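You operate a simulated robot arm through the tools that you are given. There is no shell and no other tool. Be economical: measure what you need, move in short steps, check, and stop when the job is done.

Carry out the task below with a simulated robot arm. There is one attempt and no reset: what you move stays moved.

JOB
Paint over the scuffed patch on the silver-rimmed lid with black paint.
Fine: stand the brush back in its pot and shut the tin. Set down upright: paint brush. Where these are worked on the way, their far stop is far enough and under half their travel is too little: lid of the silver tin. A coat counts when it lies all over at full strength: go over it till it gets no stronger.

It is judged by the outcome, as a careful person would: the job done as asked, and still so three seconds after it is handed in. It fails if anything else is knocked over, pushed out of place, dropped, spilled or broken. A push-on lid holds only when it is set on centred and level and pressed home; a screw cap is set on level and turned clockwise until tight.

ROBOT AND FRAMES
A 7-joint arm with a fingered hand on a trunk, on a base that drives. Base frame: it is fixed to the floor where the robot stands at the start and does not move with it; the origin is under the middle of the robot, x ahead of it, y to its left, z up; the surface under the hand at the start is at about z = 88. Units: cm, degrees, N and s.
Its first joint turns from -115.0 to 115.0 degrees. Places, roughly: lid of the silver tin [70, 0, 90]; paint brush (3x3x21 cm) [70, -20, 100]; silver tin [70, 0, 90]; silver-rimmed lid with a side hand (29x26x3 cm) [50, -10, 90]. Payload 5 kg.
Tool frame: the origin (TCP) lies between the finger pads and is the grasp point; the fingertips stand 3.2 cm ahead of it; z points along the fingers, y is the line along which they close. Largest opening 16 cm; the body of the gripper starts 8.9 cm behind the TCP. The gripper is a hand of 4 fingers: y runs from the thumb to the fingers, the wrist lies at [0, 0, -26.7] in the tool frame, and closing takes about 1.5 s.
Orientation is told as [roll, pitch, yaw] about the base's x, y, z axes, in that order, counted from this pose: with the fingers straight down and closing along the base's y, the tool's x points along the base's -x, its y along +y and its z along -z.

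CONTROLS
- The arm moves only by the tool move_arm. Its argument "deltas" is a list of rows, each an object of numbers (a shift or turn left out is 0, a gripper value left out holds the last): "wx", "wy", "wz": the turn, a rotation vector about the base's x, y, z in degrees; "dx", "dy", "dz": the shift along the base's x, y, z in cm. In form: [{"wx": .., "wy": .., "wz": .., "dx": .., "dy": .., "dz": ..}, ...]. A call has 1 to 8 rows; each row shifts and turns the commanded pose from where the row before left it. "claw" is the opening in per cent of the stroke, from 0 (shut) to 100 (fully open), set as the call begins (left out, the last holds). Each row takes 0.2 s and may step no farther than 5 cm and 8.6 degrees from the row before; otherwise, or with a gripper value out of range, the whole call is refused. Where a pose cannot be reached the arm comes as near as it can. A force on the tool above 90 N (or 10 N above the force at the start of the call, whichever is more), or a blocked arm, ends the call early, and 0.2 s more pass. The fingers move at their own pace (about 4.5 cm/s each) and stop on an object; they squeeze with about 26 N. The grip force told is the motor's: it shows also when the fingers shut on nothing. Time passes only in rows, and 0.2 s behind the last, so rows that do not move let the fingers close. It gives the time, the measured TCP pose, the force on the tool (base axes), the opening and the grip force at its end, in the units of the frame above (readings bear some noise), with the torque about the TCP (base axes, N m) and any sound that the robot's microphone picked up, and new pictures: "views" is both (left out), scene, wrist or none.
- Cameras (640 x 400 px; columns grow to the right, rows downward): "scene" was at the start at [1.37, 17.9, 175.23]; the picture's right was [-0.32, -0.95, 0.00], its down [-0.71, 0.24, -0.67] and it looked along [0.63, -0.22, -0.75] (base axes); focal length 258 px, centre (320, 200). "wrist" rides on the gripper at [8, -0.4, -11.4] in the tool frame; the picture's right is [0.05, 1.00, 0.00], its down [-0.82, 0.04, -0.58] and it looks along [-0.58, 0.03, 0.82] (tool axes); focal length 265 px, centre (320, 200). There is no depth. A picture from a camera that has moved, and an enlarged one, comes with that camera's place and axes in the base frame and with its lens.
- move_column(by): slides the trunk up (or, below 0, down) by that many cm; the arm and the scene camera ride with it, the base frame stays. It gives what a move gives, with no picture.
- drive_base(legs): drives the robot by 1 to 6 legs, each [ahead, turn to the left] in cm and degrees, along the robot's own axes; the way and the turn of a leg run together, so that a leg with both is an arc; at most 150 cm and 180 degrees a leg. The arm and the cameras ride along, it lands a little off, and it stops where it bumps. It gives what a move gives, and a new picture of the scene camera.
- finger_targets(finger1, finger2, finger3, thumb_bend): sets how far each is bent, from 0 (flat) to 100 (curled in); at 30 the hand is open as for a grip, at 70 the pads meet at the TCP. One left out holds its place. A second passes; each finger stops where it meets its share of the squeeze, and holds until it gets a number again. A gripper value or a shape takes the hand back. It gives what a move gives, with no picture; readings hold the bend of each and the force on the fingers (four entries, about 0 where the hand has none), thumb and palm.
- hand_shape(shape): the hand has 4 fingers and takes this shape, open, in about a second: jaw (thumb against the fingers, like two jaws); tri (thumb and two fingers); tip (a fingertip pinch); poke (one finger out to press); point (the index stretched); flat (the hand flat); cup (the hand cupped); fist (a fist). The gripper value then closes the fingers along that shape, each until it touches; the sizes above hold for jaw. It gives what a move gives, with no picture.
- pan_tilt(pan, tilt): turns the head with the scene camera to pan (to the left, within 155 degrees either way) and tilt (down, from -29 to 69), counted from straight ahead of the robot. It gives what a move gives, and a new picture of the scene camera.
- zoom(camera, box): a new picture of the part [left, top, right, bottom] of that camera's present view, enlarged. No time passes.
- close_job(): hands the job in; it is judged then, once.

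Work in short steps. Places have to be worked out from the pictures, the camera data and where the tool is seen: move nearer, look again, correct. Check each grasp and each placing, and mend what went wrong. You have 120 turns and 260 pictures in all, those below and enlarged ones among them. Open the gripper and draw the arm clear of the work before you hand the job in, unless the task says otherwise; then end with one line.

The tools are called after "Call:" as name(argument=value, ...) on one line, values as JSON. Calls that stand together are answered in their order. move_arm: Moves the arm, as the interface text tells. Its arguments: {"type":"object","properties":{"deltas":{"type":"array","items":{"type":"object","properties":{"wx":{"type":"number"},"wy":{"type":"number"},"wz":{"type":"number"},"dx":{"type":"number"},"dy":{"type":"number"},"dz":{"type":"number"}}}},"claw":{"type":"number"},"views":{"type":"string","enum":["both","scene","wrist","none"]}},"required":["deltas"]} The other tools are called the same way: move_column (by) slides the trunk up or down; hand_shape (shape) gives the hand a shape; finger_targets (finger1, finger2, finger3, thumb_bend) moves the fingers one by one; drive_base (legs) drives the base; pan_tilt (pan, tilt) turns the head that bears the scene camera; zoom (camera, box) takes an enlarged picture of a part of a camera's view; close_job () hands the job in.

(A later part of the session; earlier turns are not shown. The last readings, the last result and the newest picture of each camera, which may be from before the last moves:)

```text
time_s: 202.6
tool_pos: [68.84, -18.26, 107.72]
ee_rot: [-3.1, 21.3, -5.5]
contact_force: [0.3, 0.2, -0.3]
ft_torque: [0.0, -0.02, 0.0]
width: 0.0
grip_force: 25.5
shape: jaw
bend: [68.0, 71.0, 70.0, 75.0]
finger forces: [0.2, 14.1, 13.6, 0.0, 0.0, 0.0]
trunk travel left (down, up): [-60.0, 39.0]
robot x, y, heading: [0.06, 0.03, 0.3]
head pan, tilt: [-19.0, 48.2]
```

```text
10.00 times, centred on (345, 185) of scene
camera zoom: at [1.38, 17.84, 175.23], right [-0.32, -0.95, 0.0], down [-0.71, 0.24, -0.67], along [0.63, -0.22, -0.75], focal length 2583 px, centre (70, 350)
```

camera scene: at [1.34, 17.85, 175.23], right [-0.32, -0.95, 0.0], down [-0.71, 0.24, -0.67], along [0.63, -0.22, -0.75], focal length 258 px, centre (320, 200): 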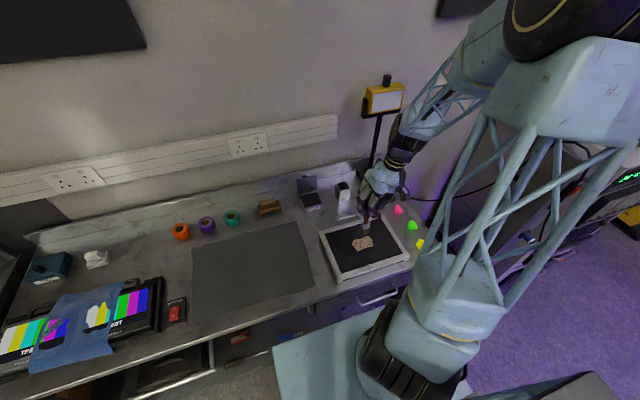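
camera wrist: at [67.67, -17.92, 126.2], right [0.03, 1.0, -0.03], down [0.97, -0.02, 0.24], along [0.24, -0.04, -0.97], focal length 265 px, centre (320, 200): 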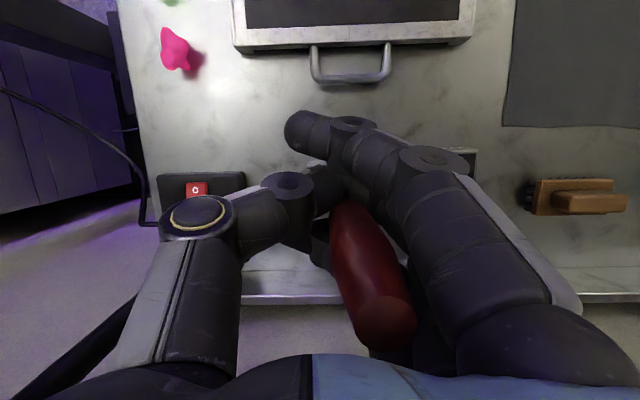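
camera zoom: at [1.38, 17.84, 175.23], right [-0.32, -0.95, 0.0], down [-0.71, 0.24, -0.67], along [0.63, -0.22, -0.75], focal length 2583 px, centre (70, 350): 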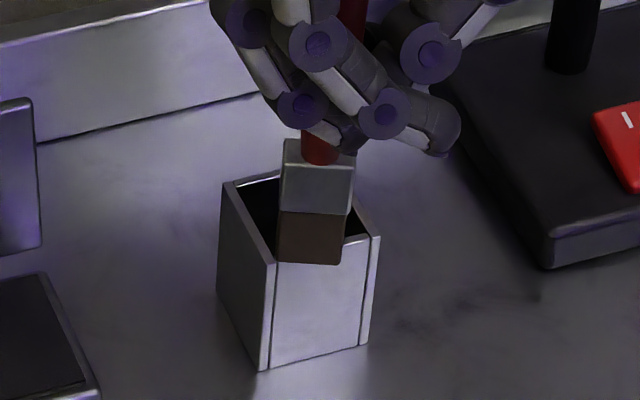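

The bristles still occlude the pot's front wall with no contact, so the tip is higher than assumed and I overshot toward the robot. I raise, shift back (+1.5 x, −0.7 y), and lower again.

Call:
move_arm(deltas=[{"dz": 1.0}, {"dx": 0.8, "dy": -0.4}, {"dx": 0.7, "dy": -0.3}, {"dz": -0.6}, {"dz": -0.6}, {}], views="none")

Call:
zoom(camera="scene", box=[325, 165, 365, 205])

```text
time_s: 204.0
tool_pos: [70.41, -18.82, 107.42]
ee_rot: [-3.0, 21.3, -5.3]
contact_force: [-0.5, 0.7, -0.6]
ft_torque: [0.0, -0.02, 0.0]
width: 0.02
grip_force: 26.5
shape: jaw
bend: [68.0, 71.0, 70.0, 75.0]
finger forces: [0.2, 14.2, 13.4, 0.1, 0.0, 0.0]
trunk travel left (down, up): [-60.0, 39.0]
robot x, y, heading: [-0.15, 0.09, -0.0]
head pan, tilt: [-19.0, 48.2]
```

```text
10.00 times, centred on (345, 185) of scene
camera zoom: at [1.38, 17.84, 175.23], right [-0.32, -0.95, 0.0], down [-0.71, 0.24, -0.67], along [0.63, -0.22, -0.75], focal length 2583 px, centre (70, 350)
```

zoom: 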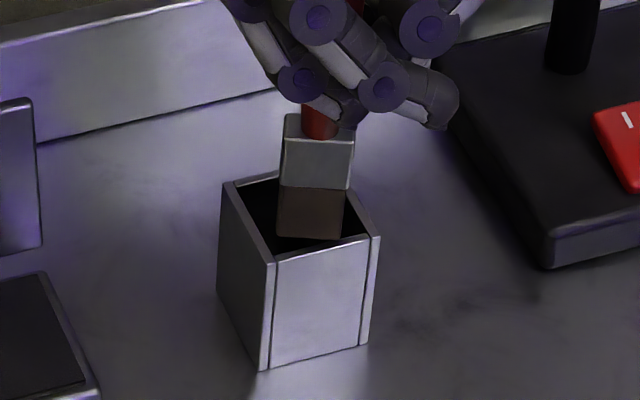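

It now looks centred in the opening. I lower a bit more and check that the front wall hides the tip.

Call:
move_arm(deltas=[{"dz": -0.7}, {"dz": -0.7}, {"dz": -0.6}, {}], views="none")

Call:
zoom(camera="scene", box=[325, 165, 365, 205])

```text
time_s: 205.0
tool_pos: [70.22, -19.04, 105.55]
ee_rot: [-3.0, 21.2, -5.6]
contact_force: [-0.2, -1.4, 20.0]
ft_torque: [0.1, -0.2, 0.02]
width: 0.01
grip_force: 26.0
shape: jaw
bend: [68.0, 72.0, 71.0, 75.0]
finger forces: [3.0, 15.9, 16.6, 0.0, 0.0, 4.5]
trunk travel left (down, up): [-60.0, 39.0]
robot x, y, heading: [0.08, -0.09, -0.2]
head pan, tilt: [-19.0, 48.2]
```

```text
10.00 times, centred on (345, 185) of scene
camera zoom: at [1.23, 17.88, 175.24], right [-0.32, -0.95, 0.0], down [-0.7, 0.24, -0.67], along [0.63, -0.22, -0.75], focal length 2583 px, centre (70, 350)
```

zoom: 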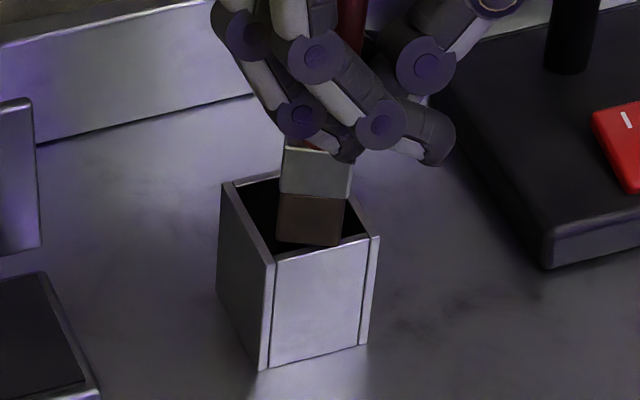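

The brush is yawed about 26° relative to the pot, and a corner sits on the front rim. I raise, turn wz +26 and re-centre over the opening.

Call:
move_arm(deltas=[{"dz": 1.3}, {"wz": 6.5, "dx": 0.4, "dy": -0.2}, {"wz": 6.5, "dx": 0.4, "dy": -0.2}, {"wz": 6.5, "dx": 0.4, "dy": -0.2}, {"wz": 6.5, "dx": 0.4, "dy": -0.15}, {}], views="none")

Call:
zoom(camera="scene", box=[325, 165, 365, 205])

```text
time_s: 206.4
tool_pos: [71.91, -19.79, 106.89]
ee_rot: [-3.1, 21.2, 20.5]
contact_force: [-0.8, -0.6, -0.6]
ft_torque: [-0.01, 0.01, -0.03]
width: 0.0
grip_force: 25.8
shape: jaw
bend: [68.0, 71.0, 70.0, 75.0]
finger forces: [2.5, 17.4, 17.8, 0.0, 0.1, 1.8]
trunk travel left (down, up): [-60.0, 39.0]
robot x, y, heading: [0.17, -0.46, 0.1]
head pan, tilt: [-19.0, 48.2]
```

```text
10.00 times, centred on (345, 185) of scene
camera zoom: at [1.38, 17.84, 175.23], right [-0.32, -0.95, 0.0], down [-0.71, 0.24, -0.67], along [0.63, -0.22, -0.75], focal length 2583 px, centre (70, 350)
```

zoom: 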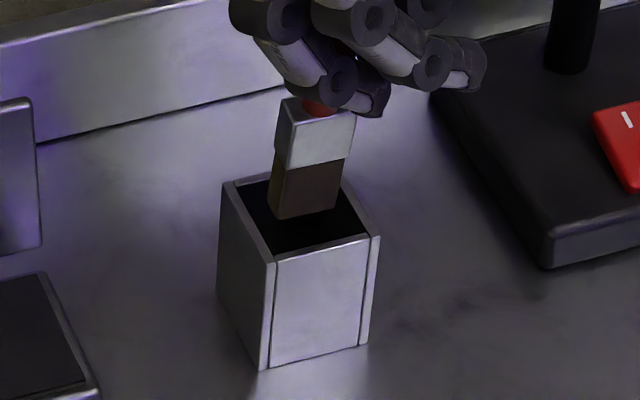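

Aligned and centred. I lower slowly.

Call:
move_arm(deltas=[{"dz": -0.7}, {"dz": -0.7}, {"dz": -0.7}, {"dz": -0.7}, {}], views="none")

Call:
zoom(camera="scene", box=[325, 165, 365, 205])

```text
time_s: 207.6
tool_pos: [71.82, -19.64, 104.16]
ee_rot: [-3.0, 21.3, 20.5]
contact_force: [-0.8, -0.2, -1.2]
ft_torque: [-0.02, 0.02, 0.02]
width: 0.0
grip_force: 25.9
shape: jaw
bend: [68.0, 71.0, 70.0, 75.0]
finger forces: [2.5, 17.2, 17.5, 0.0, 0.0, 1.9]
trunk travel left (down, up): [-60.0, 39.0]
robot x, y, heading: [-0.13, -0.13, -0.1]
head pan, tilt: [-19.0, 48.2]
```

```text
10.00 times, centred on (345, 185) of scene
camera zoom: at [1.38, 17.84, 175.23], right [-0.32, -0.95, 0.0], down [-0.71, 0.24, -0.67], along [0.63, -0.22, -0.75], focal length 2583 px, centre (70, 350)
```

zoom: 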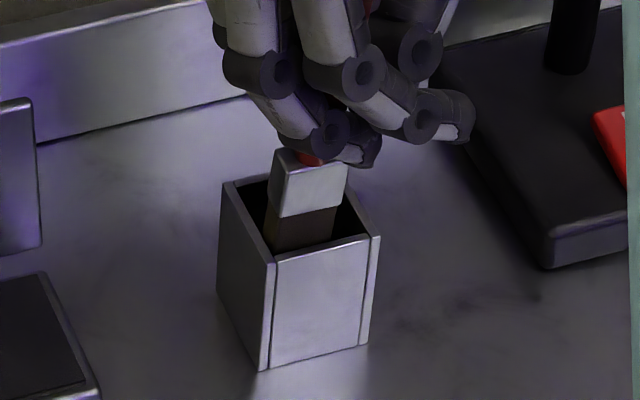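

The brush is inside the pot. I lower on until it rests on the bottom.

Call:
move_arm(deltas=[{"dz": -0.8, "dy": -0.2}, {"dz": -0.8}, {"dz": -0.8}, {"dz": -0.8}, {"dz": -0.5}, {}], views="none")

Call:
zoom(camera="scene", box=[325, 155, 375, 205])

```text
time_s: 209.0
tool_pos: [71.97, -19.98, 100.24]
ee_rot: [-3.0, 21.3, 20.7]
contact_force: [-0.5, 0.3, -1.0]
ft_torque: [0.0, 0.01, 0.03]
width: 0.0
grip_force: 26.5
shape: jaw
bend: [68.0, 71.0, 70.0, 75.0]
finger forces: [2.4, 17.3, 17.4, 0.0, 0.0, 1.8]
trunk travel left (down, up): [-60.0, 39.0]
robot x, y, heading: [-0.3, -0.17, 0.3]
head pan, tilt: [-19.0, 48.2]
```

```text
8.00 times, centred on (350, 180) of scene
camera zoom: at [1.38, 17.84, 175.23], right [-0.32, -0.95, 0.0], down [-0.71, 0.24, -0.67], along [0.63, -0.22, -0.75], focal length 2067 px, centre (80, 360)
```

zoom: 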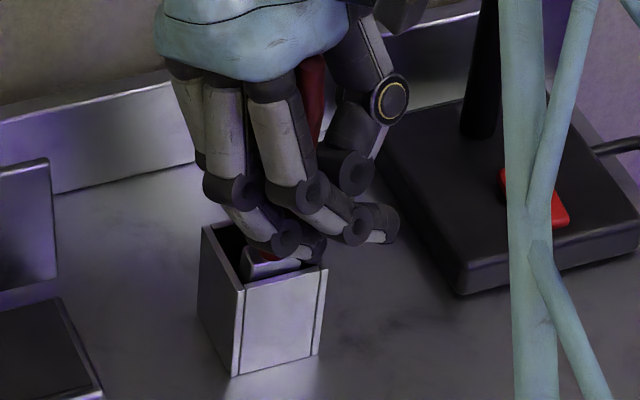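

The brush is almost on the bottom. I open the hand to leave it standing, then level the hand around the handle for a fresh grip.

Call:
move_arm(deltas=[{"dz": -0.3}, {}, {}, {}, {}, {}], claw=65, views="none")

Call:
move_arm(deltas=[{"dz": 1.2, "dy": 0.6, "dx": 0.4, "wz": -5.2}, {"dz": 1, "dy": 0.6, "dx": 0.4, "wz": -5.2}, {"dy": 0.5, "dx": 0.4, "wz": -5.2}, {"dy": 0.5, "dx": 0.3, "wz": -5.2}, {"wy": -7.1}, {"wy": -7.1}, {"wy": -7.1}, {"wx": 3}], views="wrist")

Call:
zoom(camera="scene", box=[315, 135, 395, 205])

```text
time_s: 210.4
tool_pos: [72.07, -19.96, 100.14]
ee_rot: [-3.0, 21.3, 20.6]
contact_force: [10.5, -15.2, 10.9]
ft_torque: [-0.17, -0.35, -0.36]
width: 9.28
grip_force: 0.1
shape: jaw
bend: [69.0, 70.0, 79.0, 67.0]
finger forces: [0.3, 0.0, 20.1, 0.0, 0.1, 0.1]
trunk travel left (down, up): [-60.0, 39.0]
robot x, y, heading: [-0.11, 0.0, 0.1]
head pan, tilt: [-19.0, 48.2]
```

```text
time_s: 212.2
tool_pos: [73.39, -17.8, 102.24]
ee_rot: [0.2, -0.1, -0.1]
contact_force: [-0.1, 0.1, -1.2]
ft_torque: [-0.01, -0.01, -0.03]
width: 10.39
grip_force: 0.0
shape: jaw
bend: [69.0, 70.0, 70.0, 67.0]
finger forces: [0.0, 0.0, 0.0, 0.0, 0.0, 0.0]
trunk travel left (down, up): [-60.0, 39.0]
robot x, y, heading: [0.16, -0.28, 0.0]
head pan, tilt: [-19.0, 48.2]
camera wrist: at [65.22, -18.21, 113.51], right [-0.05, 1.0, 0.0], down [0.81, 0.04, 0.58], along [0.58, 0.03, -0.82], focal length 265 px, centre (320, 200)
```

wrist: 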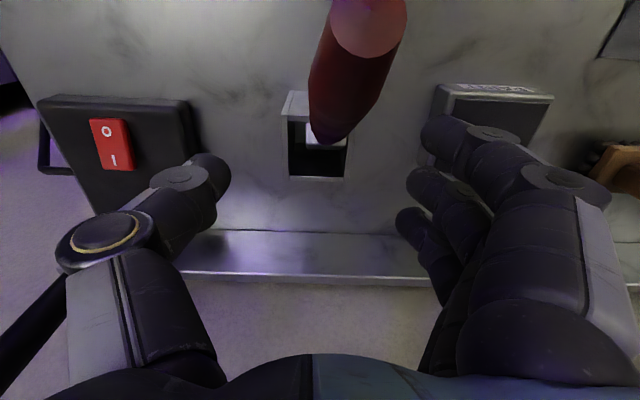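

```text
5.71 times, centred on (355, 170) of scene
camera zoom: at [1.37, 17.75, 175.23], right [-0.33, -0.95, 0.0], down [-0.71, 0.24, -0.67], along [0.63, -0.22, -0.75], focal length 1476 px, centre (120, 371)
```

zoom: 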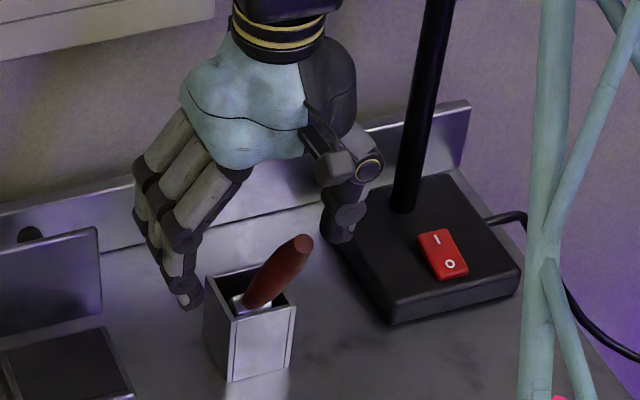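

The brush stands in the pot but leans about 27° toward the robot, its top at (65.3,-17.2,107.7). I raise the hand and tilt it to match the handle axis for an aligned grip.

Call:
move_arm(deltas=[{"dz": 4}, {"dz": 4}, {"dz": 4}, {"dx": -2.4, "wy": -6.75}, {"dx": -2.4, "wy": -6.75}, {"dx": -2.4, "wy": -6.75}, {"dx": -2.5, "wy": -6.75, "dy": 0.4}, {"dz": -3}], views="wrist")

Call:
zoom(camera="scene", box=[315, 135, 395, 205])

```text
time_s: 214.0
tool_pos: [63.79, -17.49, 111.33]
ee_rot: [0.2, -27.1, -0.3]
contact_force: [0.5, -0.4, -1.0]
ft_torque: [0.03, -0.03, -0.02]
width: 10.39
grip_force: 0.1
shape: jaw
bend: [69.0, 70.0, 70.0, 67.0]
finger forces: [0.0, 0.0, 0.0, 0.0, 0.0, 0.0]
trunk travel left (down, up): [-60.0, 39.0]
robot x, y, heading: [-0.11, 0.07, -0.0]
head pan, tilt: [-19.0, 48.2]
camera wrist: at [51.23, -17.89, 117.79], right [-0.04, 1.0, -0.02], down [0.46, 0.04, 0.89], along [0.89, 0.03, -0.46], focal length 265 px, centre (320, 200)
```

wrist: 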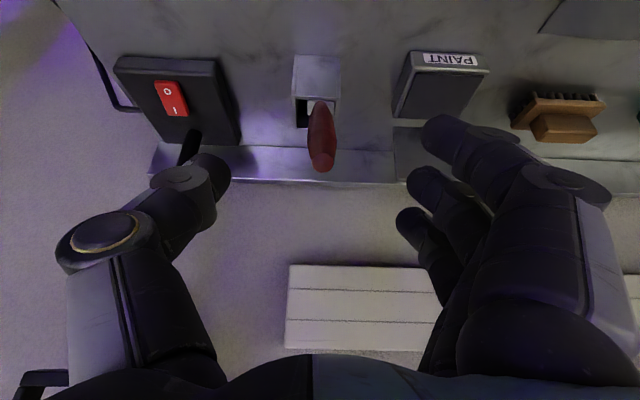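

```text
5.71 times, centred on (355, 170) of scene
camera zoom: at [1.48, 17.8, 175.22], right [-0.33, -0.95, 0.0], down [-0.71, 0.24, -0.67], along [0.63, -0.22, -0.75], focal length 1476 px, centre (120, 371)
```

zoom: 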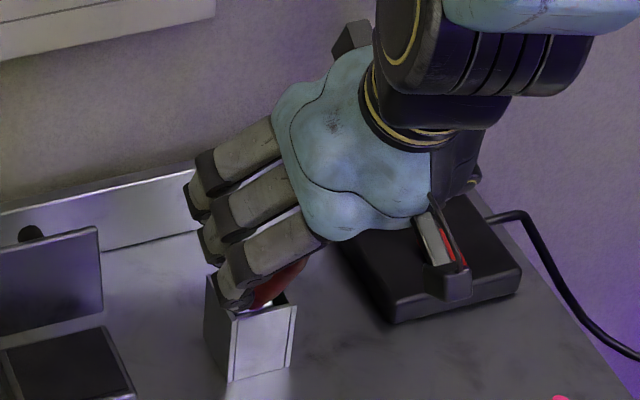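

The view shows the handle aligned with the tool axis, about 2.5 cm ahead. I advance 10.3 cm along it and close.

Call:
move_arm(deltas=[{"dx": 1.56, "dz": -3.06}, {"dx": 1.56, "dz": -3.06}, {"dx": 1.56, "dz": -3.06}, {}], views="none")

Call:
move_arm(deltas=[{}, {}, {}, {}, {}, {}, {}, {}], claw=0, views="wrist")

Call:
zoom(camera="scene", box=[315, 135, 395, 205])

```text
time_s: 215.0
tool_pos: [68.19, -17.5, 101.97]
ee_rot: [0.3, -27.0, -0.2]
contact_force: [0.0, -0.3, -0.5]
ft_torque: [0.0, 0.03, -0.03]
width: 10.38
grip_force: 0.0
shape: jaw
bend: [69.0, 70.0, 70.0, 67.0]
finger forces: [0.0, 0.0, 0.0, 0.0, 0.1, 0.1]
trunk travel left (down, up): [-60.0, 39.0]
robot x, y, heading: [0.13, 0.06, -0.2]
head pan, tilt: [-19.0, 48.2]
```

```text
time_s: 216.8
tool_pos: [68.18, -17.52, 102.04]
ee_rot: [0.2, -26.9, -0.3]
contact_force: [0.6, 0.7, 0.9]
ft_torque: [0.09, -0.03, 0.03]
width: 0.18
grip_force: 25.8
shape: jaw
bend: [68.0, 71.0, 68.0, 71.0]
finger forces: [0.0, 14.4, 0.0, 0.0, 13.6, 0.0]
trunk travel left (down, up): [-60.0, 39.0]
robot x, y, heading: [-0.02, 0.07, 0.2]
head pan, tilt: [-19.0, 48.2]
camera wrist: at [55.71, -17.94, 108.44], right [-0.04, 1.0, -0.02], down [0.46, 0.04, 0.89], along [0.88, 0.03, -0.47], focal length 265 px, centre (320, 200)
```

wrist: 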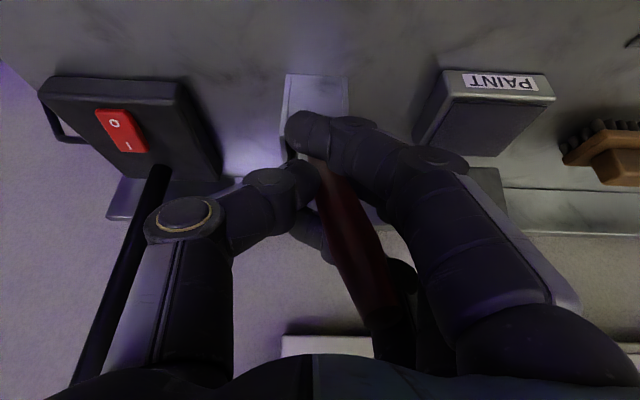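

```text
5.71 times, centred on (355, 170) of scene
camera zoom: at [1.38, 17.83, 175.23], right [-0.32, -0.95, 0.0], down [-0.71, 0.24, -0.67], along [0.63, -0.22, -0.75], focal length 1476 px, centre (120, 371)
```

zoom: 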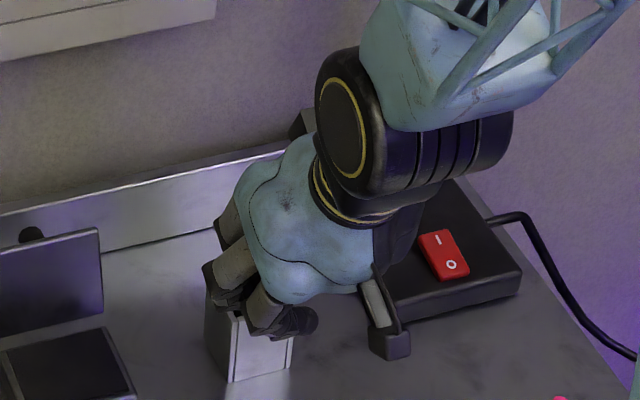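

A firm, aligned grip (14 N on each side). I pull the brush out along its axis, then level the hand.

Call:
move_arm(deltas=[{"dx": -0.5, "dz": 1.0}, {"dx": -0.9, "dz": 1.78}, {"dx": -0.9, "dz": 1.78}, {"dx": -0.9, "dz": 1.78}, {"dx": -0.9, "dz": 1.78}, {"dx": -0.9, "dz": 1.78}, {"dz": 2}], views="none")

Call:
move_arm(deltas=[{"wy": 6.75, "dy": 2}, {"wy": 6.75, "dy": 3}, {"wy": 6.75, "dy": 3}, {"wy": 6.75, "dy": 3}, {"dx": 3, "dy": 2}, {"dx": 3, "dy": 1}, {"dx": 2.5}, {}], views="none")

Call:
zoom(camera="scene", box=[280, 125, 370, 215])

```text
time_s: 218.4
tool_pos: [63.22, -17.34, 113.9]
ee_rot: [0.2, -27.0, -0.1]
contact_force: [-0.6, 0.2, -0.6]
ft_torque: [-0.02, 0.02, 0.05]
width: 0.18
grip_force: 25.9
shape: jaw
bend: [68.0, 70.0, 68.0, 71.0]
finger forces: [0.1, 14.5, 0.1, 0.1, 14.2, 0.0]
trunk travel left (down, up): [-60.0, 39.0]
robot x, y, heading: [-0.05, -0.05, 0.2]
head pan, tilt: [-19.0, 48.2]
```

```text
time_s: 220.2
tool_pos: [71.77, -3.37, 113.87]
ee_rot: [0.2, 0.1, -0.3]
contact_force: [1.1, 0.8, -0.3]
ft_torque: [0.01, 0.05, 0.03]
width: 0.18
grip_force: 25.6
shape: jaw
bend: [68.0, 70.0, 68.0, 71.0]
finger forces: [0.0, 14.4, 0.1, 0.0, 14.2, 0.0]
trunk travel left (down, up): [-60.0, 39.0]
robot x, y, heading: [0.03, -0.67, 0.2]
head pan, tilt: [-19.0, 48.2]
```

```text
4.44 times, centred on (325, 170) of scene
camera zoom: at [1.36, 17.85, 175.23], right [-0.32, -0.95, 0.0], down [-0.71, 0.24, -0.67], along [0.63, -0.22, -0.75], focal length 1148 px, centre (298, 333)
```

zoom: 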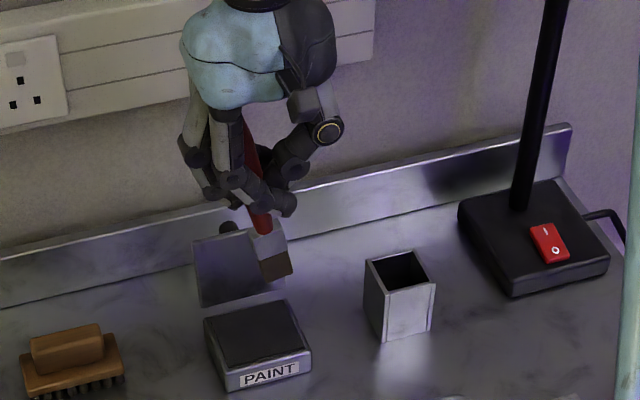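

Firm grip, but the brush leans about 9° with its tip toward −y. I turn wx +9 and lower over the tin.

Call:
move_arm(deltas=[{"wx": 4.5, "dz": -2}, {"wx": 4.5, "dz": -2, "dy": -0.3}, {"dz": -2}, {"dz": -1.5}, {"dz": -0.7}, {}], views="none")

Call:
zoom(camera="scene", box=[290, 150, 350, 210])

```text
time_s: 221.6
tool_pos: [71.91, -3.61, 105.7]
ee_rot: [9.2, 0.0, -0.2]
contact_force: [0.0, 0.0, -0.5]
ft_torque: [0.0, -0.04, -0.03]
width: 0.14
grip_force: 26.2
shape: jaw
bend: [68.0, 70.0, 68.0, 71.0]
finger forces: [0.1, 14.4, 0.0, 0.1, 14.2, 0.1]
trunk travel left (down, up): [-60.0, 39.0]
robot x, y, heading: [-0.02, 0.29, -0.0]
head pan, tilt: [-19.0, 48.2]
```

```text
6.67 times, centred on (320, 180) of scene
camera zoom: at [1.38, 17.84, 175.23], right [-0.32, -0.95, 0.0], down [-0.71, 0.24, -0.67], along [0.63, -0.22, -0.75], focal length 1722 px, centre (320, 333)
```

zoom: 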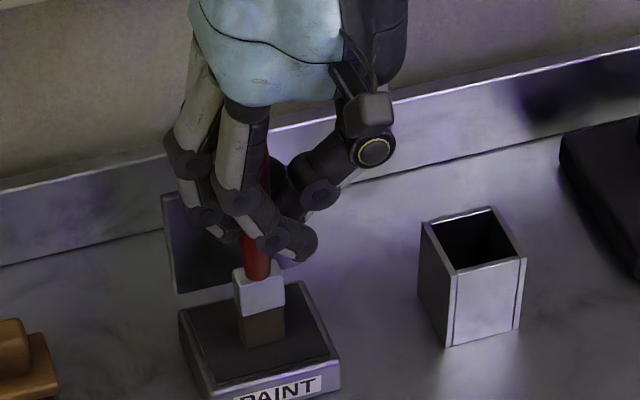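

Nearly touching the paint. I lower in small steps to contact and dwell.

Call:
move_arm(deltas=[{"dz": -0.25}, {"dz": -0.2}, {"dz": -0.15}, {}, {}], views="none")

```text
time_s: 222.8
tool_pos: [71.84, -3.66, 105.21]
ee_rot: [9.1, -0.1, -0.2]
contact_force: [-0.8, -0.5, 13.1]
ft_torque: [0.11, -0.05, 0.04]
width: 0.24
grip_force: 26.1
shape: jaw
bend: [68.0, 71.0, 68.0, 72.0]
finger forces: [0.1, 16.6, 0.1, 0.0, 16.8, 0.0]
trunk travel left (down, up): [-60.0, 39.0]
robot x, y, heading: [-0.3, -0.33, -0.1]
head pan, tilt: [-19.0, 48.2]
```

Loaded (13 N contact at 105.2). With this fresh, firm grip I run a full set of light y passes over three columns.

Call:
move_arm(deltas=[{"dz": 5}, {"dx": -3.6, "dy": -1.25}, {"dx": -3.6, "dy": -1.25}, {"dx": -3.6, "dy": -1.25}, {"dx": -3.6, "dy": -1.25}, {"dx": -3.6, "dy": -1.25}, {"dx": -3.6, "dy": -1.25}, {"dx": -3.6, "dy": -1.25}], views="none")

Call:
move_arm(deltas=[{"dz": -3.5}, {"dz": -1.5}, {"dz": -0.4}, {"dy": -1.2}, {"dy": -1.2}, {"dy": -1.2}, {"dy": -1.2}, {"dy": -1.2}], views="none")

Call:
move_arm(deltas=[{"dy": -1.2}, {"dy": 1.2}, {"dy": 1.2}, {"dy": 1.2}, {"dy": 1.2}, {"dy": 1.2}, {"dy": 1.2}, {"dz": 0.5}], views="none")

Call:
move_arm(deltas=[{"dx": -1.8}, {"dz": -0.55}, {"dy": -1.2}, {"dy": -1.2}, {"dy": -1.2}, {"dy": -1.2}, {"dy": -1.2}, {"dy": -1.2}], views="none")

Call:
zoom(camera="scene", box=[345, 215, 395, 255])

```text
time_s: 224.6
tool_pos: [46.57, -12.49, 110.12]
ee_rot: [9.2, 0.0, -0.3]
contact_force: [-0.3, -0.3, 0.3]
ft_torque: [0.01, -0.03, 0.01]
width: 0.21
grip_force: 26.3
shape: jaw
bend: [68.0, 71.0, 68.0, 72.0]
finger forces: [0.0, 14.1, 0.0, 0.0, 14.1, 0.1]
trunk travel left (down, up): [-60.0, 39.0]
robot x, y, heading: [0.04, -0.1, -0.1]
head pan, tilt: [-19.0, 48.2]
```

```text
time_s: 226.4
tool_pos: [46.68, -18.59, 104.78]
ee_rot: [9.1, 0.0, -0.3]
contact_force: [0.2, 0.0, -0.2]
ft_torque: [0.01, -0.02, -0.03]
width: 0.2
grip_force: 25.5
shape: jaw
bend: [68.0, 71.0, 68.0, 72.0]
finger forces: [0.0, 13.8, 0.0, 0.0, 13.6, 0.0]
trunk travel left (down, up): [-60.0, 39.0]
robot x, y, heading: [0.52, 0.09, -0.0]
head pan, tilt: [-19.0, 48.2]
```

```text
time_s: 228.2
tool_pos: [46.57, -12.42, 105.03]
ee_rot: [9.1, 0.0, -0.3]
contact_force: [-0.7, 0.3, -0.9]
ft_torque: [0.01, -0.03, -0.01]
width: 0.22
grip_force: 25.8
shape: jaw
bend: [68.0, 71.0, 68.0, 72.0]
finger forces: [0.1, 14.3, 0.0, 0.0, 14.0, 0.0]
trunk travel left (down, up): [-60.0, 39.0]
robot x, y, heading: [-0.3, -0.41, -0.1]
head pan, tilt: [-19.0, 48.2]
```

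```text
time_s: 230.0
tool_pos: [44.79, -19.61, 104.7]
ee_rot: [9.1, 0.0, -0.2]
contact_force: [-0.8, 1.1, 4.9]
ft_torque: [0.34, -0.02, 0.0]
width: 0.19
grip_force: 26.8
shape: jaw
bend: [68.0, 71.0, 68.0, 71.0]
finger forces: [0.0, 16.7, 0.2, 0.0, 14.0, 0.0]
trunk travel left (down, up): [-60.0, 39.0]
robot x, y, heading: [-0.18, 0.4, 0.3]
head pan, tilt: [-19.0, 48.2]
```

```text
10.00 times, centred on (370, 235) of scene
camera zoom: at [1.33, 17.81, 175.23], right [-0.33, -0.95, 0.0], down [-0.7, 0.24, -0.67], along [0.63, -0.22, -0.75], focal length 2583 px, centre (-180, -150)
```

zoom: 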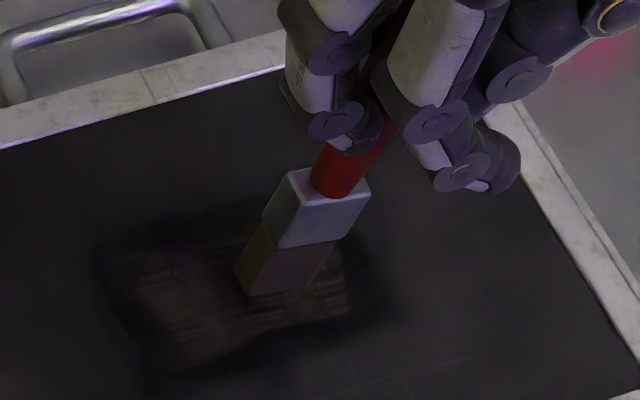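

Dragging tilts the brush and unloads it; pressing 0.25 cm deeper keeps contact through the lag. I run full passes that way.

Call:
move_arm(deltas=[{"dz": -0.25}, {"dy": 1.2}, {"dy": 1.2}, {"dy": 1.2}, {"dy": 1.2}, {"dy": 1.2}, {"dy": 1.2}, {"dy": 1.2}], views="none")

Call:
move_arm(deltas=[{"dy": -1.2}, {"dy": -1.2}, {"dy": -1.2}, {"dy": -1.2}, {"dy": -1.2}, {"dy": -1.2}, {"dy": -1.2}, {"dy": -1.2}], views="none")

Call:
move_arm(deltas=[{"dz": 0.9}, {"dx": -1.8}, {"dz": -0.9}, {"dy": 1.2}, {"dy": 1.2}, {"dy": 1.2}, {"dy": 1.2}, {"dy": 1.2}], views="none")

Call:
move_arm(deltas=[{"dy": 1.2}, {"dy": 1.2}, {"dy": 1.0}, {"dy": -1.2}, {"dy": -1.2}, {"dy": -1.2}, {"dy": -1.2}, {"dy": -1.2}], views="none")

Call:
move_arm(deltas=[{"dy": -1.2}, {"dy": -1.2}, {"dy": -1.0}, {"dz": 0.9}, {"dx": 3.6}, {"dz": -0.9}, {"dy": 1.2}, {"dy": 1.2}], views="none")

Call:
move_arm(deltas=[{"dy": 1.2}, {"dy": 1.2}, {"dy": 1.2}, {"dy": 1.2}, {"dy": 1.2}, {"dy": 1.0}, {"dy": -1.2}, {"dy": -1.2}], views="none")

Call:
move_arm(deltas=[{"dy": -1.2}, {"dy": -1.2}, {"dy": -1.2}, {"dy": -1.2}, {"dy": -1.2}, {"dz": 2}, {"dx": 4}, {"dx": 3}], views="none")

Call:
zoom(camera="scene", box=[345, 215, 395, 255])

```text
time_s: 231.8
tool_pos: [44.89, -11.12, 104.45]
ee_rot: [9.1, 0.0, -0.2]
contact_force: [-0.3, -1.3, 9.1]
ft_torque: [-0.31, 0.0, -0.01]
width: 0.34
grip_force: 26.2
shape: jaw
bend: [68.0, 71.0, 68.0, 73.0]
finger forces: [0.0, 16.9, 0.0, 0.1, 19.1, 0.0]
trunk travel left (down, up): [-60.0, 39.0]
robot x, y, heading: [0.19, -0.22, 0.3]
head pan, tilt: [-19.0, 48.2]
```

```text
time_s: 233.6
tool_pos: [44.93, -21.0, 104.31]
ee_rot: [9.1, 0.0, -0.1]
contact_force: [0.0, 0.7, 4.5]
ft_torque: [0.36, -0.05, 0.01]
width: 0.18
grip_force: 26.0
shape: jaw
bend: [68.0, 71.0, 68.0, 71.0]
finger forces: [0.0, 17.0, 0.0, 0.0, 14.4, 0.0]
trunk travel left (down, up): [-60.0, 39.0]
robot x, y, heading: [0.06, 0.16, -0.1]
head pan, tilt: [-19.0, 48.2]
```

```text
time_s: 235.4
tool_pos: [43.19, -14.81, 104.46]
ee_rot: [9.1, 0.1, -0.2]
contact_force: [-0.4, -0.7, 5.1]
ft_torque: [-0.2, -0.04, -0.03]
width: 0.22
grip_force: 26.1
shape: jaw
bend: [68.0, 70.0, 68.0, 73.0]
finger forces: [0.1, 16.2, 0.2, 0.1, 17.0, 0.1]
trunk travel left (down, up): [-60.0, 39.0]
robot x, y, heading: [-0.18, -0.3, -0.1]
head pan, tilt: [-19.0, 48.2]
```

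```text
time_s: 237.2
tool_pos: [43.12, -17.57, 104.44]
ee_rot: [9.0, 0.0, -0.4]
contact_force: [0.1, 1.3, 2.8]
ft_torque: [0.29, -0.02, 0.03]
width: 0.18
grip_force: 26.7
shape: jaw
bend: [68.0, 71.0, 68.0, 71.0]
finger forces: [0.0, 15.2, 0.0, 0.0, 13.2, 0.0]
trunk travel left (down, up): [-60.0, 39.0]
robot x, y, heading: [-0.17, 0.25, -0.2]
head pan, tilt: [-19.0, 48.2]
```

```text
time_s: 239.0
tool_pos: [46.81, -18.43, 104.52]
ee_rot: [9.1, -0.1, -0.2]
contact_force: [-0.9, -1.6, 6.7]
ft_torque: [-0.26, 0.0, -0.04]
width: 0.18
grip_force: 25.6
shape: jaw
bend: [68.0, 70.0, 68.0, 73.0]
finger forces: [0.0, 15.9, 0.6, 0.0, 17.7, 0.0]
trunk travel left (down, up): [-60.0, 39.0]
robot x, y, heading: [-0.01, -0.43, -0.2]
head pan, tilt: [-19.0, 48.2]
```

```text
time_s: 240.8
tool_pos: [46.73, -13.73, 104.45]
ee_rot: [9.0, 0.0, -0.2]
contact_force: [-0.3, 2.8, 5.5]
ft_torque: [0.31, -0.01, -0.01]
width: 0.2
grip_force: 25.6
shape: jaw
bend: [68.0, 70.0, 68.0, 73.0]
finger forces: [0.0, 15.6, 0.6, 0.0, 13.4, 0.0]
trunk travel left (down, up): [-60.0, 39.0]
robot x, y, heading: [-0.47, -0.41, 0.2]
head pan, tilt: [-19.0, 48.2]
```

```text
time_s: 242.6
tool_pos: [53.77, -19.74, 106.36]
ee_rot: [9.2, 0.1, -0.1]
contact_force: [0.7, -0.7, -0.4]
ft_torque: [-0.04, 0.03, -0.02]
width: 0.17
grip_force: 25.1
shape: jaw
bend: [68.0, 70.0, 68.0, 73.0]
finger forces: [0.0, 13.1, 0.7, 0.0, 13.3, 0.1]
trunk travel left (down, up): [-60.0, 39.0]
robot x, y, heading: [0.09, -0.2, 0.2]
head pan, tilt: [-19.0, 48.2]
```

```text
10.00 times, centred on (370, 235) of scene
camera zoom: at [1.45, 17.81, 175.23], right [-0.33, -0.95, 0.0], down [-0.71, 0.24, -0.67], along [0.63, -0.22, -0.75], focal length 2583 px, centre (-180, -150)
```

zoom: 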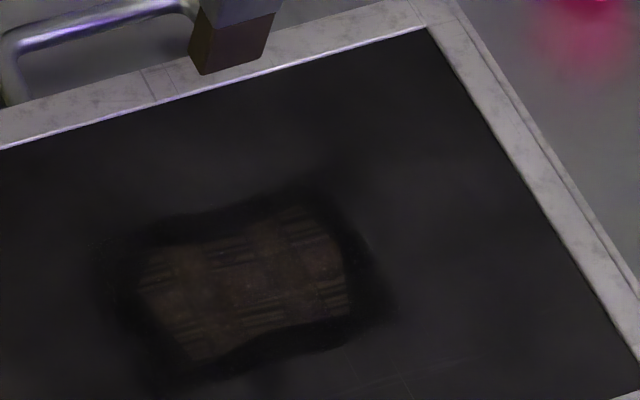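

Steady 5–9 N contact over the whole patch no longer changes its look, so the coat is at full strength. I take the brush back to the pot, straightening it on the way.

Call:
move_arm(deltas=[{"dz": 3.5}, {"dz": 2.5, "wy": 4}, {"dx": 3.8, "dy": 0.35, "wy": 4}, {"dx": 3.8, "dy": 0.35, "wx": -5}, {"dx": 3.8, "dy": 0.35}, {"dx": 3.8, "dy": 0.35}, {"dx": 3.8, "dy": 0.35}, {}], views="none")

Call:
zoom(camera="scene", box=[310, 135, 380, 205])

Call:
zoom(camera="wrist", box=[160, 0, 480, 200])

```text
time_s: 244.4
tool_pos: [72.81, -17.93, 112.44]
ee_rot: [4.0, 8.0, -0.9]
contact_force: [0.3, -0.5, -0.2]
ft_torque: [0.0, -0.02, 0.04]
width: 0.14
grip_force: 26.3
shape: jaw
bend: [68.0, 70.0, 68.0, 73.0]
finger forces: [0.0, 12.9, 0.9, 0.0, 13.0, 0.0]
trunk travel left (down, up): [-60.0, 39.0]
robot x, y, heading: [0.08, -0.27, -0.0]
head pan, tilt: [-19.0, 48.2]
```

```text
5.71 times, centred on (345, 170) of scene
camera zoom: at [1.36, 17.83, 175.23], right [-0.32, -0.95, 0.0], down [-0.71, 0.24, -0.67], along [0.63, -0.22, -0.75], focal length 1476 px, centre (177, 371)
```

zoom: 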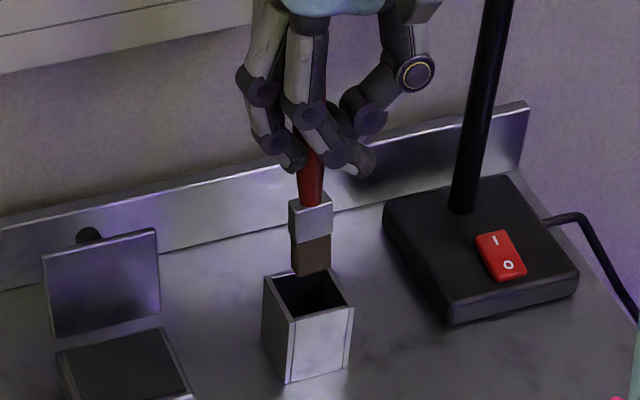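

```text
2.00 times, centred on (320, 100) of wrist
camera zoom: at [66.26, -19.0, 124.77], right [-0.03, 1.0, 0.08], down [0.89, -0.01, 0.46], along [0.46, 0.08, -0.88], focal length 531 px, centre (320, 400)
```

zoom: 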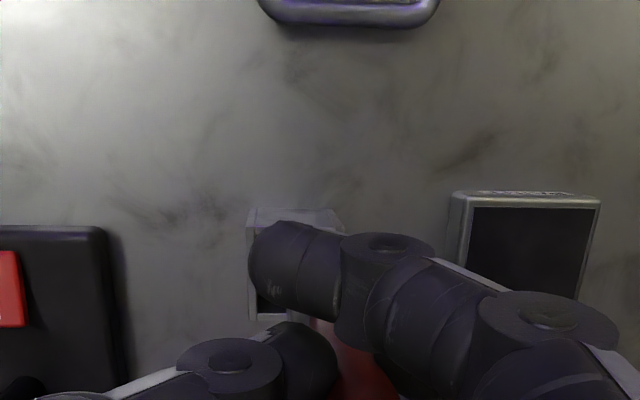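

The brush is upright over the pot, with a small correction of (−0.2, −0.2). I lower into the opening and check.

Call:
move_arm(deltas=[{"dx": -0.2, "dy": -0.2, "dz": -1}, {"dz": -1}, {"dz": -0.8}, {"dz": -0.8}, {"dz": -0.7}, {}], views="none")

Call:
zoom(camera="scene", box=[325, 160, 370, 205])

```text
time_s: 245.8
tool_pos: [72.52, -18.3, 108.31]
ee_rot: [4.1, 7.8, -0.9]
contact_force: [2.0, -2.9, 26.2]
ft_torque: [0.25, -0.11, -0.03]
width: 0.25
grip_force: 25.4
shape: jaw
bend: [68.0, 70.0, 68.0, 74.0]
finger forces: [0.1, 18.5, 1.9, 0.0, 20.5, 0.1]
trunk travel left (down, up): [-60.0, 39.0]
robot x, y, heading: [0.06, -0.29, -0.1]
head pan, tilt: [-19.0, 48.2]
```

```text
8.89 times, centred on (348, 182) of scene
camera zoom: at [1.18, 17.85, 175.27], right [-0.33, -0.95, 0.0], down [-0.7, 0.24, -0.67], along [0.63, -0.22, -0.74], focal length 2296 px, centre (76, 356)
```

zoom: 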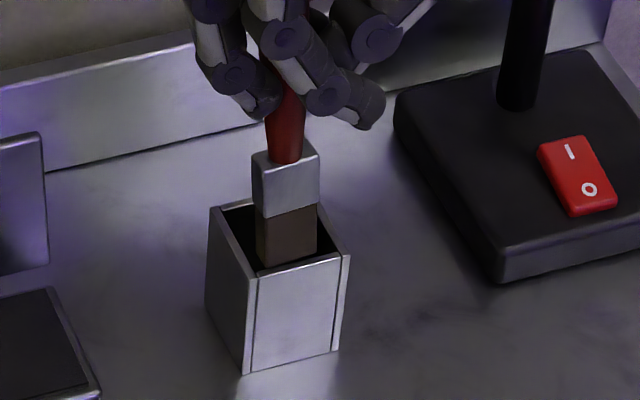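

The tip sits on the front-left corner of the rim. I lift, shift +0.6 x, −0.35 y, and lower again.

Call:
move_arm(deltas=[{"dz": 1.0}, {"dx": 0.65, "dy": -0.35}, {"dz": -0.6}, {"dz": -0.6}, {"dz": -0.6}, {"dz": -0.5}, {}], views="none")

Call:
zoom(camera="scene", box=[325, 160, 370, 205])

```text
time_s: 247.4
tool_pos: [73.1, -18.6, 106.69]
ee_rot: [4.1, 8.0, -0.9]
contact_force: [-0.6, 1.3, -0.7]
ft_torque: [0.0, 0.03, -0.03]
width: 0.22
grip_force: 26.2
shape: jaw
bend: [68.0, 70.0, 68.0, 73.0]
finger forces: [0.0, 13.5, 1.6, 0.0, 13.4, 0.0]
trunk travel left (down, up): [-60.0, 39.0]
robot x, y, heading: [-0.3, -0.49, 0.3]
head pan, tilt: [-19.0, 48.2]
```

```text
8.89 times, centred on (348, 182) of scene
camera zoom: at [1.38, 17.82, 175.23], right [-0.32, -0.95, 0.0], down [-0.71, 0.24, -0.67], along [0.63, -0.22, -0.75], focal length 2296 px, centre (76, 356)
```

zoom: 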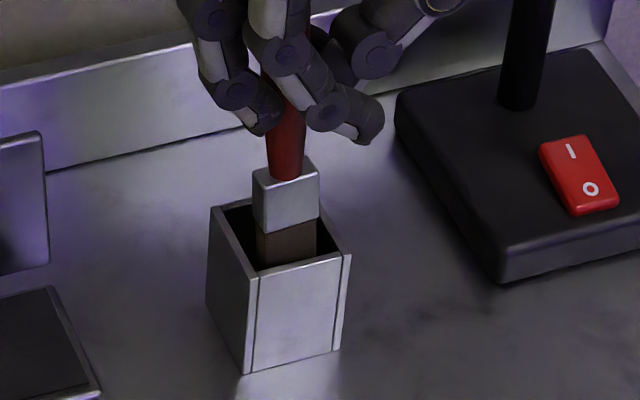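

Inside, with no contact. I lower to the pot bottom.

Call:
move_arm(deltas=[{"dz": -0.8}, {"dz": -0.8}, {"dz": -0.8}, {"dz": -0.8}, {"dz": -0.5}, {"dz": -0.4}, {"dz": -0.3}, {}], views="none")

Call:
zoom(camera="scene", box=[320, 145, 380, 205])

```text
time_s: 249.2
tool_pos: [73.17, -18.61, 102.46]
ee_rot: [4.0, 7.8, -0.8]
contact_force: [-0.3, 0.7, -1.2]
ft_torque: [-0.03, 0.0, 0.02]
width: 0.22
grip_force: 25.7
shape: jaw
bend: [68.0, 70.0, 68.0, 73.0]
finger forces: [0.0, 13.6, 1.7, 0.0, 13.4, 0.0]
trunk travel left (down, up): [-60.0, 39.0]
robot x, y, heading: [0.1, 0.14, -0.3]
head pan, tilt: [-19.0, 48.2]
```

```text
6.67 times, centred on (350, 175) of scene
camera zoom: at [1.38, 17.82, 175.23], right [-0.32, -0.95, 0.0], down [-0.71, 0.24, -0.67], along [0.63, -0.22, -0.75], focal length 1722 px, centre (120, 367)
```

zoom: 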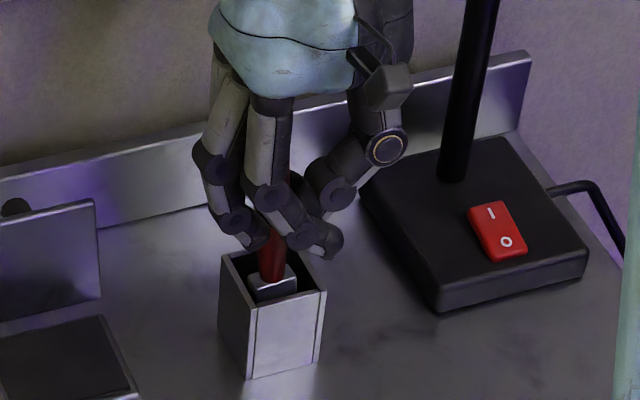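

Nearly at the bottom. I lower a touch more, open the hand, and rise along the hand's axis.

Call:
move_arm(deltas=[{"dz": -0.3}, {"dz": -0.25}, {}], views="none")

Call:
move_arm(deltas=[{}, {}, {}, {}, {}], claw=60, views="none")

Call:
move_arm(deltas=[{"dz": 1.5, "dx": 0.2, "dy": -0.1}, {"dz": 3, "dx": 0.42, "dy": -0.2}, {"dz": 3, "dx": 0.42, "dy": -0.2}, {"dz": 3, "dx": 0.42, "dy": -0.2}, {"dz": 4}], views="wrist")

Call:
zoom(camera="scene", box=[300, 135, 380, 210])

```text
time_s: 250.0
tool_pos: [73.09, -18.68, 102.03]
ee_rot: [4.0, 7.8, -0.9]
contact_force: [-1.4, -0.1, 9.3]
ft_torque: [0.13, -0.04, 0.04]
width: 0.21
grip_force: 25.9
shape: jaw
bend: [68.0, 70.0, 68.0, 73.0]
finger forces: [0.0, 14.4, 1.7, 0.0, 15.0, 0.0]
trunk travel left (down, up): [-60.0, 39.0]
robot x, y, heading: [0.33, -0.03, 0.1]
head pan, tilt: [-19.0, 48.2]
```

```text
time_s: 251.2
tool_pos: [73.07, -18.59, 101.83]
ee_rot: [3.9, 7.9, -1.0]
contact_force: [0.0, 0.1, 0.4]
ft_torque: [-0.01, 0.0, 0.02]
width: 9.56
grip_force: 0.0
shape: jaw
bend: [71.0, 71.0, 71.0, 69.0]
finger forces: [0.0, 0.1, 0.0, 0.0, 0.0, 0.0]
trunk travel left (down, up): [-60.0, 39.0]
robot x, y, heading: [-0.19, -0.04, -0.1]
head pan, tilt: [-19.0, 48.2]
```

```text
time_s: 252.4
tool_pos: [74.45, -19.33, 116.64]
ee_rot: [4.0, 7.9, -1.0]
contact_force: [-0.3, -0.6, 0.5]
ft_torque: [-0.02, -0.01, -0.02]
width: 9.58
grip_force: 0.2
shape: jaw
bend: [71.0, 71.0, 71.0, 69.0]
finger forces: [0.1, 0.1, 0.1, 0.1, 0.1, 0.0]
trunk travel left (down, up): [-60.0, 39.0]
robot x, y, heading: [-0.18, -0.41, 0.3]
head pan, tilt: [-19.0, 48.2]
camera wrist: at [67.89, -20.45, 128.93], right [-0.03, 1.0, 0.08], down [0.89, -0.01, 0.46], along [0.46, 0.08, -0.88], focal length 265 px, centre (320, 200)
```

wrist: 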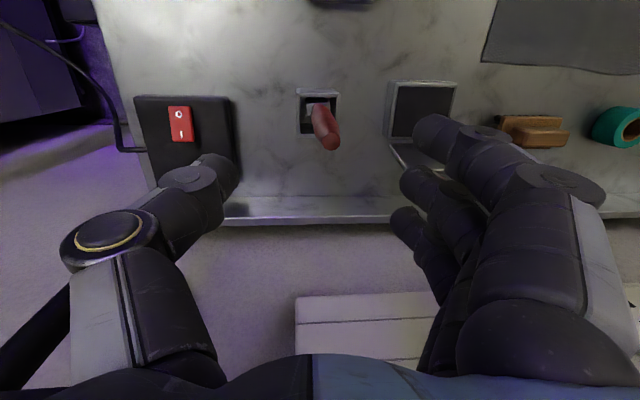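

```text
5.33 times, centred on (340, 172) of scene
camera zoom: at [1.29, 17.86, 175.22], right [-0.32, -0.95, 0.0], down [-0.7, 0.24, -0.67], along [0.63, -0.22, -0.74], focal length 1378 px, centre (213, 347)
```

zoom: 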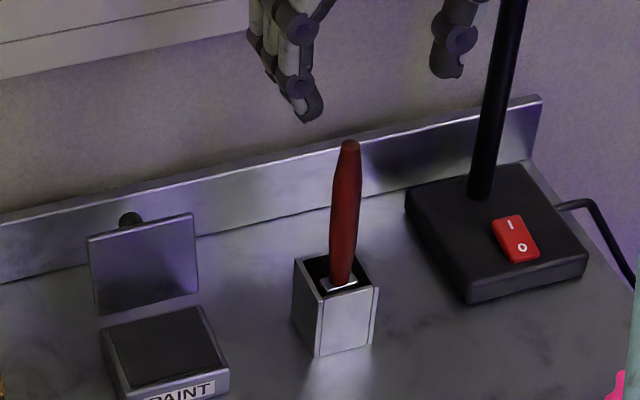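

The brush stands upright in its pot. Now the lid: I level the hand and come down over the knob exactly where I released it (81.7,-2.9,98.9), hand wide open.

Call:
move_arm(deltas=[{"dz": 3, "wy": -8}, {"wx": -4, "wz": 1}, {"dx": 1.8, "dy": 4.1}, {"dx": 1.8, "dy": 4.1}, {"dx": 1.8, "dy": 4.1}, {"dx": 1.85, "dy": 4.1}, {}], claw=75, views="none")

Call:
move_arm(deltas=[{"dz": -4}, {"dz": -4}, {"dz": -4}, {"dz": -4}, {"dz": -2}, {}], views="wrist")

Call:
zoom(camera="scene", box=[275, 150, 355, 220])

```text
time_s: 254.0
tool_pos: [82.1, -2.88, 119.55]
ee_rot: [0.2, -0.1, 0.1]
contact_force: [-0.3, -0.9, -0.2]
ft_torque: [0.0, -0.01, -0.01]
width: 11.95
grip_force: 0.0
shape: jaw
bend: [63.0, 63.0, 63.0, 60.0]
finger forces: [0.1, 0.0, 0.0, 0.0, 0.0, 0.0]
trunk travel left (down, up): [-60.0, 39.0]
robot x, y, heading: [-0.12, -0.36, 0.2]
head pan, tilt: [-19.0, 48.2]
```

```text
time_s: 255.4
tool_pos: [81.8, -2.84, 101.49]
ee_rot: [0.1, -0.1, 0.2]
contact_force: [0.4, -0.3, 0.3]
ft_torque: [0.03, 0.03, -0.01]
width: 11.97
grip_force: 0.0
shape: jaw
bend: [63.0, 63.0, 63.0, 60.0]
finger forces: [0.0, 0.0, 0.0, 0.0, 0.1, 0.0]
trunk travel left (down, up): [-60.0, 39.0]
robot x, y, heading: [-0.16, -0.09, -0.1]
head pan, tilt: [-19.0, 48.2]
camera wrist: at [73.56, -3.33, 112.83], right [-0.05, 1.0, 0.0], down [0.81, 0.04, 0.58], along [0.58, 0.03, -0.82], focal length 265 px, centre (320, 200)
```

wrist: 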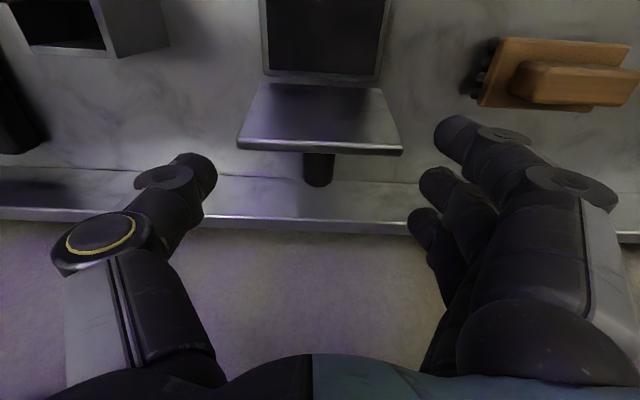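

```text
5.71 times, centred on (315, 185) of scene
camera zoom: at [1.37, 17.84, 175.23], right [-0.32, -0.95, 0.0], down [-0.71, 0.24, -0.67], along [0.63, -0.22, -0.75], focal length 1476 px, centre (349, 286)
```

zoom: 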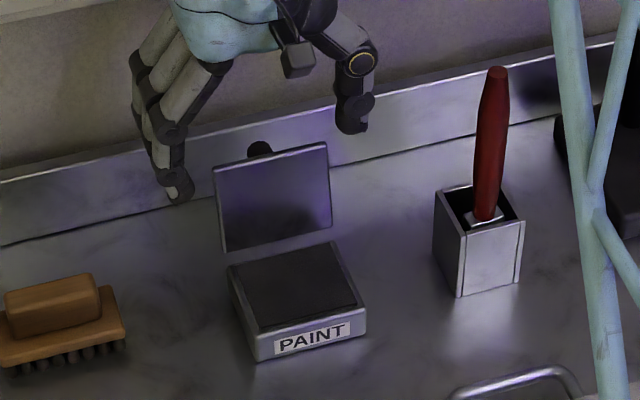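

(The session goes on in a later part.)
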